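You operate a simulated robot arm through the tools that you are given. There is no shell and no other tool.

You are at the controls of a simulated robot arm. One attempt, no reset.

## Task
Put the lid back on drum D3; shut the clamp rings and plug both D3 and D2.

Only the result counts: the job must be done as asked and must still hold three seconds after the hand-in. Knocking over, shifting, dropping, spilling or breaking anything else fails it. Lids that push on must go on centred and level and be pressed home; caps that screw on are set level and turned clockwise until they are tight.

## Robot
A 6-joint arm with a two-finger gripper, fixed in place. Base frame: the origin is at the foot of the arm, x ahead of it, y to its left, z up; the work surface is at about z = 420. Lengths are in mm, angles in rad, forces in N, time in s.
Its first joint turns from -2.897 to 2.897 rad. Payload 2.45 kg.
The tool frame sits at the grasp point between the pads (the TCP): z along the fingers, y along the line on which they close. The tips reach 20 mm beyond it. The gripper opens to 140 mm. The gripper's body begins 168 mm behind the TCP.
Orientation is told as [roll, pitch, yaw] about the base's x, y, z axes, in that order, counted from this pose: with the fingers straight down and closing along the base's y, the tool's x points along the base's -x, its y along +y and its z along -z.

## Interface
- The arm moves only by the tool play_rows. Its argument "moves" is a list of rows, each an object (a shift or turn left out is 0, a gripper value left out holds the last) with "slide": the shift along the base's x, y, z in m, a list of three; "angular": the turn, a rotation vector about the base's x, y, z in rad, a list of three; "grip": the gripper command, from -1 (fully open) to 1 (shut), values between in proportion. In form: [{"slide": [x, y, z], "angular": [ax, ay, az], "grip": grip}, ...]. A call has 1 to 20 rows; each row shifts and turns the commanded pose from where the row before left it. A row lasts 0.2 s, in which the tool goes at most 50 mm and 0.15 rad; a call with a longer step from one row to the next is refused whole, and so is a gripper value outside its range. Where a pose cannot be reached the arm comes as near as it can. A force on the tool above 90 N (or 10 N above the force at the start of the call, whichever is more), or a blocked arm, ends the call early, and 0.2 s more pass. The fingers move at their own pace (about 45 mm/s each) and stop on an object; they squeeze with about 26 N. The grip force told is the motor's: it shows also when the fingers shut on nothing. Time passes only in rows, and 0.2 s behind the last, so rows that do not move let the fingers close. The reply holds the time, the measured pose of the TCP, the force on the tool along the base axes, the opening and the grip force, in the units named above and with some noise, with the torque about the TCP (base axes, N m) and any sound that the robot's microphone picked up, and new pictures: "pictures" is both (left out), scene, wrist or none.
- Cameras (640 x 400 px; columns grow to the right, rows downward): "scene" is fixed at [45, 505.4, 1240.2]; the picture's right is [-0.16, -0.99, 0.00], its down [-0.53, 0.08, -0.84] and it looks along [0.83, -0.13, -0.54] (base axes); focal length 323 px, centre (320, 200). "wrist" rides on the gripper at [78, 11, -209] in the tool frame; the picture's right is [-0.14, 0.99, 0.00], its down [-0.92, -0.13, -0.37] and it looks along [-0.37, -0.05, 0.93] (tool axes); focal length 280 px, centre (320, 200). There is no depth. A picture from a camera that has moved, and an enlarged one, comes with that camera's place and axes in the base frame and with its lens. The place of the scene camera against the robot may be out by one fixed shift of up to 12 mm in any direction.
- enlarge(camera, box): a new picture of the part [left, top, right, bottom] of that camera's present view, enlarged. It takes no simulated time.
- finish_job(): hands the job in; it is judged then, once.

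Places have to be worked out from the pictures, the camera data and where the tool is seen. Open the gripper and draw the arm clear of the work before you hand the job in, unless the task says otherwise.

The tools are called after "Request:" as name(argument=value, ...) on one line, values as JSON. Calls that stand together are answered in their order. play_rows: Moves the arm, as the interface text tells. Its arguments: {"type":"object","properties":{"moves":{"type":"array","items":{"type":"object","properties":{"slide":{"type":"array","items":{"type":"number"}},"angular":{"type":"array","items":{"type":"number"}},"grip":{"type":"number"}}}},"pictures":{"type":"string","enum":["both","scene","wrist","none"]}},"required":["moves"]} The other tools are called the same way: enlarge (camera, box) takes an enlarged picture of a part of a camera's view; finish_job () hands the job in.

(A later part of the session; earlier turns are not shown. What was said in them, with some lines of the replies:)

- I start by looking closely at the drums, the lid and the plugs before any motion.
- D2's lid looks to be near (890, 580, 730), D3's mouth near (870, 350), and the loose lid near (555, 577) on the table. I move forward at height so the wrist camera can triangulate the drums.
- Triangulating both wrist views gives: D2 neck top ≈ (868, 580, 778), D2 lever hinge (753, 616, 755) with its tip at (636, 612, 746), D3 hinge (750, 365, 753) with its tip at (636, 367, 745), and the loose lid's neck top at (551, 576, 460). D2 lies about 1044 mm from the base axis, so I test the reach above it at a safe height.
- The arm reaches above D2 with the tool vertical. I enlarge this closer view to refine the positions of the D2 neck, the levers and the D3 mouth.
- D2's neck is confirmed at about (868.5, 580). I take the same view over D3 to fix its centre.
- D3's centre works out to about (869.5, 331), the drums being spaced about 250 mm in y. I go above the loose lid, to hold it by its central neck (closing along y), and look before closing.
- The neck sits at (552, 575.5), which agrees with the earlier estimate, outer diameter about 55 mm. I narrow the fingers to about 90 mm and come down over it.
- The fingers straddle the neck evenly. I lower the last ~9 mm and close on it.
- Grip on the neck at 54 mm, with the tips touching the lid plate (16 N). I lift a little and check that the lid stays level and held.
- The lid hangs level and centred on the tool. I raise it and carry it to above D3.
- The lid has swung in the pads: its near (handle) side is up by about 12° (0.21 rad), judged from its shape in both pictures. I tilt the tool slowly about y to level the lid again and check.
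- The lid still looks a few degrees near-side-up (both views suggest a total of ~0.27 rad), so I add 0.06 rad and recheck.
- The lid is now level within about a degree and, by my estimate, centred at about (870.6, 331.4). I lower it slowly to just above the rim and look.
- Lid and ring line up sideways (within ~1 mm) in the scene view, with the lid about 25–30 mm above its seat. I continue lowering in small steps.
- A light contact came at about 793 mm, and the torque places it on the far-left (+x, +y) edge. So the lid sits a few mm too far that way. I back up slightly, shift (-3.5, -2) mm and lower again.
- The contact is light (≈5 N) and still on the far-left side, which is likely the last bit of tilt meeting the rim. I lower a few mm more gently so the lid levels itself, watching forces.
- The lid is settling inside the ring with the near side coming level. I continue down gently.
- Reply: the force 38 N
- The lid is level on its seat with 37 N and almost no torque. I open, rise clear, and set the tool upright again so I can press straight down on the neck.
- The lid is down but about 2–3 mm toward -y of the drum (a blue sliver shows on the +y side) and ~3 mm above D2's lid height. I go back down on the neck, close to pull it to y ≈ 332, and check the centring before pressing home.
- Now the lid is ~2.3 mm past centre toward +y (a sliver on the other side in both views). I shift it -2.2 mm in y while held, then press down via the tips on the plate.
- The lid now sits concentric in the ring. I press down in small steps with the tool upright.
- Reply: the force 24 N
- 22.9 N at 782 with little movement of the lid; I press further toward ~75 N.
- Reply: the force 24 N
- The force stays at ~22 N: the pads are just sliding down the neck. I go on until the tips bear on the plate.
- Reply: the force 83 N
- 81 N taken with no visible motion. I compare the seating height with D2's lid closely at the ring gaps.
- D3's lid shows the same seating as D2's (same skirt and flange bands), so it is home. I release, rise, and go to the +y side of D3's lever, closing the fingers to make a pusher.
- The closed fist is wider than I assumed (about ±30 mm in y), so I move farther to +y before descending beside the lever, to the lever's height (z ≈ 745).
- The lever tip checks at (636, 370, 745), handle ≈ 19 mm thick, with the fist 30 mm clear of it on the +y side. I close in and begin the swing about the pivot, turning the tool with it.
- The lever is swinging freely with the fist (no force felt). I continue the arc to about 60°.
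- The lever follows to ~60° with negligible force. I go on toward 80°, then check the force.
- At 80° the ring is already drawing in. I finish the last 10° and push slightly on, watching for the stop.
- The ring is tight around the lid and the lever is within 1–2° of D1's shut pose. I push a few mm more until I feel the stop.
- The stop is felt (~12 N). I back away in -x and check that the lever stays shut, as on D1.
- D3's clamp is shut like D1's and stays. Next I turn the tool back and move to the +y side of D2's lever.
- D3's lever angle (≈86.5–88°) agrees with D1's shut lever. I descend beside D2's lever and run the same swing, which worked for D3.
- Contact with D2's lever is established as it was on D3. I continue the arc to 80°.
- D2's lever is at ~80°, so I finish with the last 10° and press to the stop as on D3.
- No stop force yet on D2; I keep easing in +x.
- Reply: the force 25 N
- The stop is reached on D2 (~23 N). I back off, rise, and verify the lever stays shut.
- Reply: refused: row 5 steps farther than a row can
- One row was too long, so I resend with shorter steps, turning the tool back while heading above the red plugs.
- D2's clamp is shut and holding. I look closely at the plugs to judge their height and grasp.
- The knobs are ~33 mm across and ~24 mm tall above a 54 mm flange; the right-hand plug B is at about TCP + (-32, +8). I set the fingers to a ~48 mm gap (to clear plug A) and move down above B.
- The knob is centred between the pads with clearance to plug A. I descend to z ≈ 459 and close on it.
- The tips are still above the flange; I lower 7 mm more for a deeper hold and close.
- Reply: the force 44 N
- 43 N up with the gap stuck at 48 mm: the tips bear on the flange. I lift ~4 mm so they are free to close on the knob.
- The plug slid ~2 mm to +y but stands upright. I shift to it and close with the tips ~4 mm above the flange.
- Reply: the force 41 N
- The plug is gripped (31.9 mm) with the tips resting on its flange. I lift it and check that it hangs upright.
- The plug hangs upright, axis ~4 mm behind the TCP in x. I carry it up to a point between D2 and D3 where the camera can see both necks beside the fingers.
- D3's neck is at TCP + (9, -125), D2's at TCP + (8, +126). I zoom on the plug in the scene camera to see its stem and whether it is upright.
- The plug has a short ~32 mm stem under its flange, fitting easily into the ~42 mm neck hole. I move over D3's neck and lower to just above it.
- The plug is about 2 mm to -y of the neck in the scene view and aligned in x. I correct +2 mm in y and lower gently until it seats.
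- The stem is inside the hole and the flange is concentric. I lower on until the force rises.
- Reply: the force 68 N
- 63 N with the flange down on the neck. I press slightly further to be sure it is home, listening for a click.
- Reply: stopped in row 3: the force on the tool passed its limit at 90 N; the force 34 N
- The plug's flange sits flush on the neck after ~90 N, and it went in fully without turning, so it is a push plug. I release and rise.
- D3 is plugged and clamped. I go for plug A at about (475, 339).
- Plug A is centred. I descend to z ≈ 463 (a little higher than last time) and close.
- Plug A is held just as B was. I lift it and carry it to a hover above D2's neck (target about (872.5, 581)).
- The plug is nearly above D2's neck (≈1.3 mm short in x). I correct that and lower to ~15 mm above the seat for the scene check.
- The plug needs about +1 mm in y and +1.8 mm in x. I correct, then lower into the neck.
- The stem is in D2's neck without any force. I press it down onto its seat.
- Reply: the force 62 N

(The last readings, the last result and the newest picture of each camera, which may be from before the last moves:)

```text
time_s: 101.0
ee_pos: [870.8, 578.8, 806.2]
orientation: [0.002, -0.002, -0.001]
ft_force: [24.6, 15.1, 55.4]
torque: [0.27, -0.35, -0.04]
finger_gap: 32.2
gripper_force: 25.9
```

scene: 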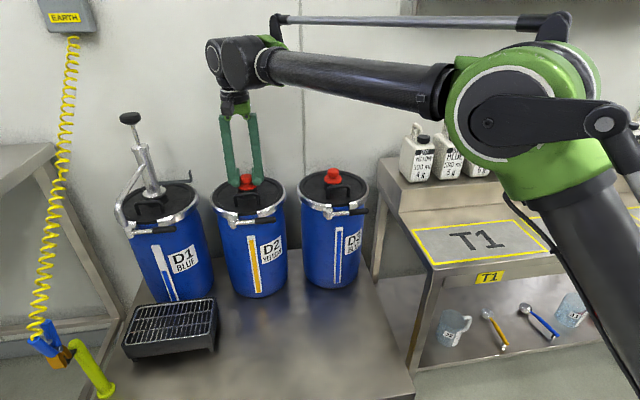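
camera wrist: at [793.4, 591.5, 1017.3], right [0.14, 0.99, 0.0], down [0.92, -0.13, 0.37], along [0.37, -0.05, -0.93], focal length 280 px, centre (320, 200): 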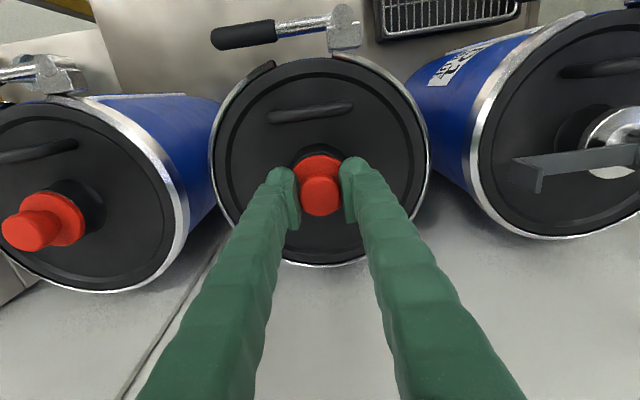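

Request:
play_rows(moves=[{"slide": [0.0, 0, -0.001]}, {"slide": [0, 0, 0]}, {"slide": [0, 0, 0]}], pictures="none")

Request:
enlarge(camera="scene", box=[230, 165, 270, 195])

```text
time_s: 101.8
ee_pos: [871.4, 578.6, 805.3]
orientation: [0.0, -0.003, -0.001]
ft_force: [34.5, 21.2, 78.6]
torque: [0.24, -0.55, -0.01]
finger_gap: 32.2
gripper_force: 25.5
```

```text
13.33 times, centred on (250, 180) of scene
camera zoom: at [45.0, 505.4, 1240.2], right [-0.16, -0.99, 0.0], down [-0.53, 0.08, -0.84], along [0.83, -0.13, -0.54], focal length 4309 px, centre (1253, 467)
```

zoom: 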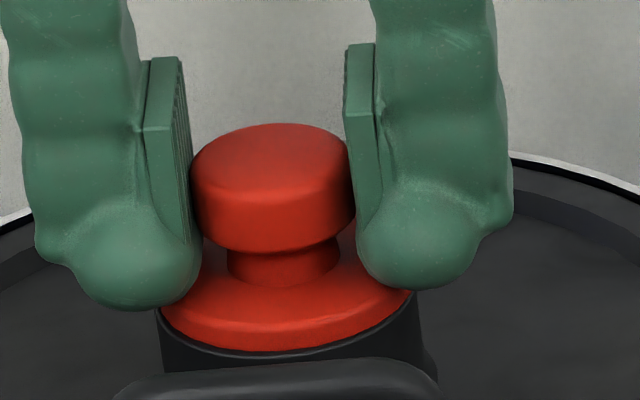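

D2's plug sits flush on the neck at ~79 N. I relieve, open, rise and back away, then inspect everything.

Request:
play_rows(moves=[{"slide": [0, 0, 0.001]}, {"slide": [0, 0, 0.001]}, {"slide": [0, 0, 0], "grip": 0.4}, {"slide": [0, 0, 0], "grip": 0.3}, {"slide": [0, 0, 0]}, {"slide": [0, 0, 0.02]}, {"slide": [0, 0, 0.04]}, {"slide": [0, 0, 0.045]}, {"slide": [0, 0, 0.045]}, {"slide": [-0.045, -0.01, 0]}, {"slide": [-0.045, -0.015, 0]}, {"slide": [-0.045, -0.015, 0]}, {"slide": [-0.045, -0.015, 0]}, {"slide": [-0.045, -0.015, 0]}, {"slide": [-0.045, -0.015, 0]}, {"slide": [0, 0, 0]}, {"slide": [0, 0, 0]}])

Request:
enlarge(camera="scene", box=[190, 160, 290, 230])

Request:
enlarge(camera="scene", box=[285, 155, 385, 225])

Request:
enlarge(camera="wrist", box=[160, 120, 520, 345])

```text
time_s: 105.5
ee_pos: [602.8, 494.3, 956.3]
orientation: [0.0, 0.001, 0.001]
ft_force: [-0.6, 0.0, 0.2]
torque: [-0.01, -0.03, 0.0]
finger_gap: 49.2
gripper_force: 0.0
camera wrist: at [524.0, 505.7, 1164.4], right [0.14, 0.99, 0.0], down [0.92, -0.13, 0.37], along [0.37, -0.05, -0.93], focal length 280 px, centre (320, 200)
```

scene: 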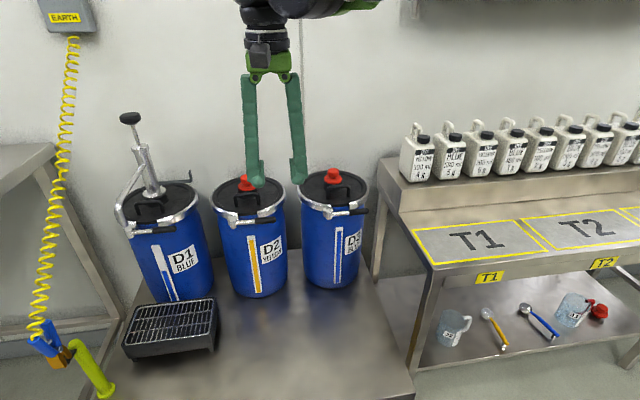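
wrist: 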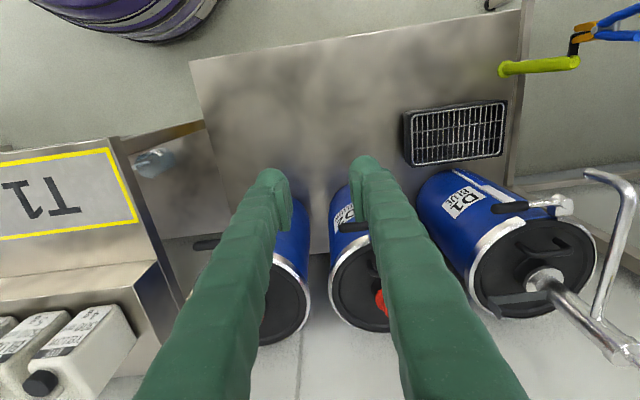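

```text
5.71 times, centred on (240, 195) of scene
camera zoom: at [45.0, 505.4, 1240.2], right [-0.16, -0.99, 0.0], down [-0.53, 0.08, -0.84], along [0.83, -0.13, -0.54], focal length 1847 px, centre (777, 229)
```

zoom: 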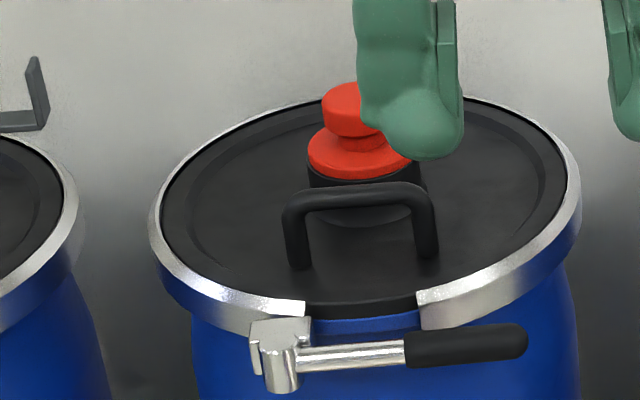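

```text
5.71 times, centred on (335, 190) of scene
camera zoom: at [45.0, 505.4, 1240.2], right [-0.16, -0.99, 0.0], down [-0.53, 0.08, -0.84], along [0.83, -0.13, -0.54], focal length 1847 px, centre (234, 257)
```

zoom: 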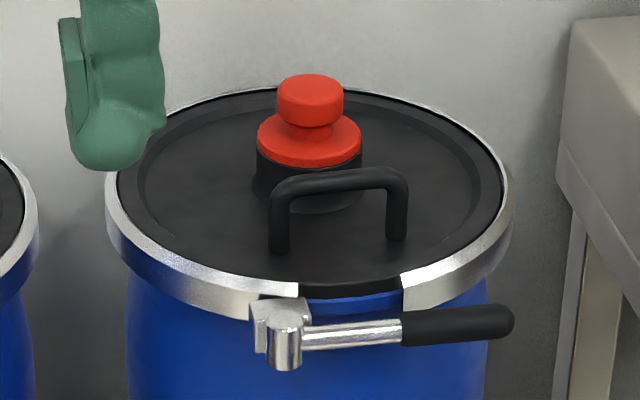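

```text
1.78 times, centred on (340, 232) of wrist
camera zoom: at [524.0, 505.7, 1164.4], right [0.14, 0.99, 0.0], down [0.92, -0.13, 0.37], along [0.37, -0.05, -0.93], focal length 498 px, centre (284, 142)
```

zoom: 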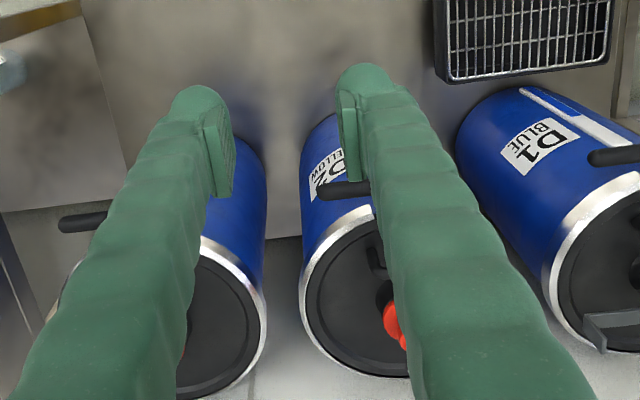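

Both drums look right: lids level, levers shut, plugs flush. I open the gripper fully, withdraw to the start pose and take a last unobstructed look.

Request:
play_rows(moves=[{"slide": [-0.04, 0.018, 0.018], "grip": -1}, {"slide": [-0.04, 0.018, 0.018]}, {"slide": [-0.04, 0.018, 0.018]}, {"slide": [-0.04, 0.018, 0.018]}, {"slide": [-0.04, 0.018, 0.018]}, {"slide": [0, 0, 0]}, {"slide": [0, 0, 0]}, {"slide": [0, 0, 0]}])

Request:
enlarge(camera="scene", box=[100, 150, 390, 310])

Request:
enlarge(camera="wrist", box=[200, 220, 440, 380])

```text
time_s: 107.2
ee_pos: [401.4, 583.4, 1044.6]
orientation: [-0.001, 0.0, 0.002]
ft_force: [0.5, -0.7, 0.6]
torque: [0.01, 0.0, -0.01]
finger_gap: 140.1
gripper_force: 0.0
camera wrist: at [322.6, 594.9, 1252.6], right [0.14, 0.99, 0.0], down [0.92, -0.13, 0.37], along [0.37, -0.05, -0.93], focal length 280 px, centre (320, 200)
```

scene: 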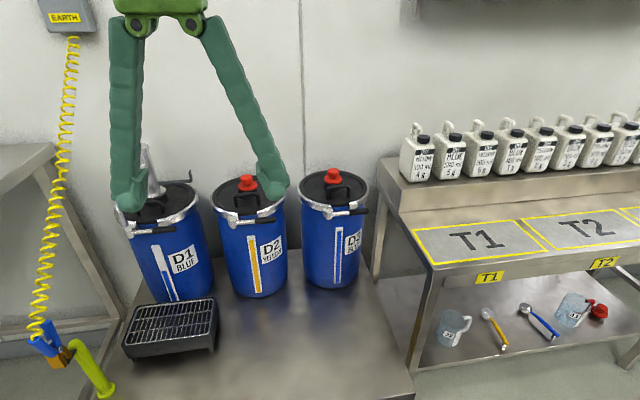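
wrist: 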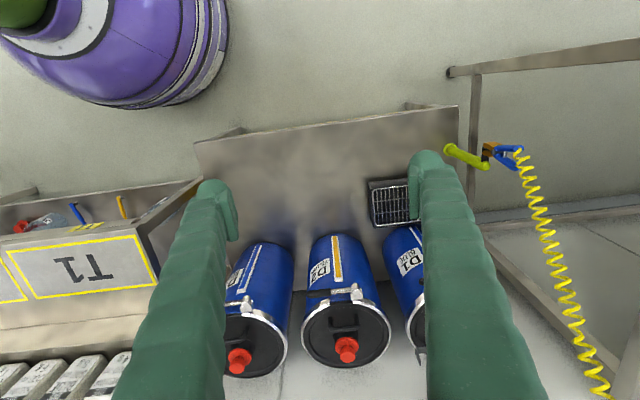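

```text
2.21 times, centred on (245, 230) of scene
camera zoom: at [45.0, 505.4, 1240.2], right [-0.16, -0.99, 0.0], down [-0.53, 0.08, -0.84], along [0.83, -0.13, -0.54], focal length 713 px, centre (486, 134)
```

zoom: 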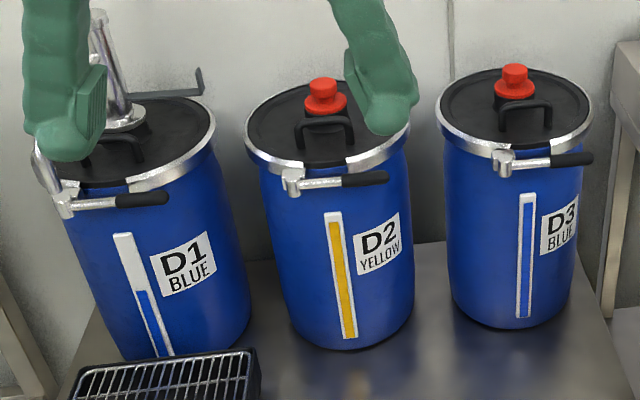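

```text
2.50 times, centred on (320, 300) of wrist
camera zoom: at [322.6, 594.9, 1252.6], right [0.14, 0.99, 0.0], down [0.92, -0.13, 0.37], along [0.37, -0.05, -0.93], focal length 701 px, centre (320, -50)
```

zoom: 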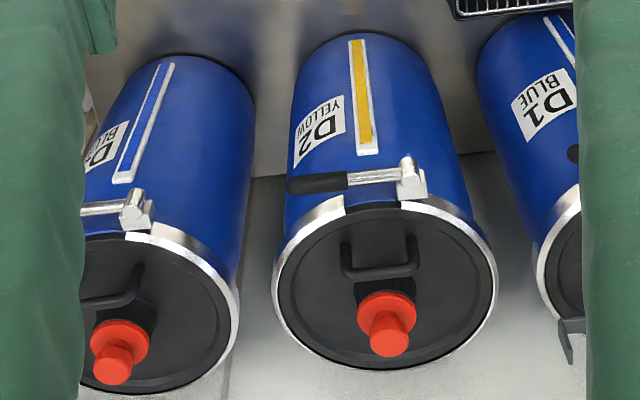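

Both D3 and D2 are lidded, clamped and plugged. The drums have not shifted against the first pictures, and the arm is clear with the gripper open. I hand the job in.

Request:
finish_job()

```text
The job is handed in.
```

I handed the job in with D3's lid back on, both clamp rings shut, and both D3 and D2 plugged. No result from the judging came back.

- **D3 lid:** it swung about 15° in the grip on the way over. I levelled and re-centred it before pressing it down with about 81 N. It sits at the same height as D2's lid.
- **Clamp rings:** both levers swung to the stop and stayed there after I backed off, matching D1's shut lever by eye. The microphone picked up no click on either one.
- **Plugs:** both went in without turning, so I treated them as push-in plugs and did not twist them. I pressed D3's to about 90 N and D2's to about 79 N, and both flanges sit flush on the necks.

In the last pictures nothing else had moved, the drums stand where they started, and the arm is back at its start pose with the gripper open.
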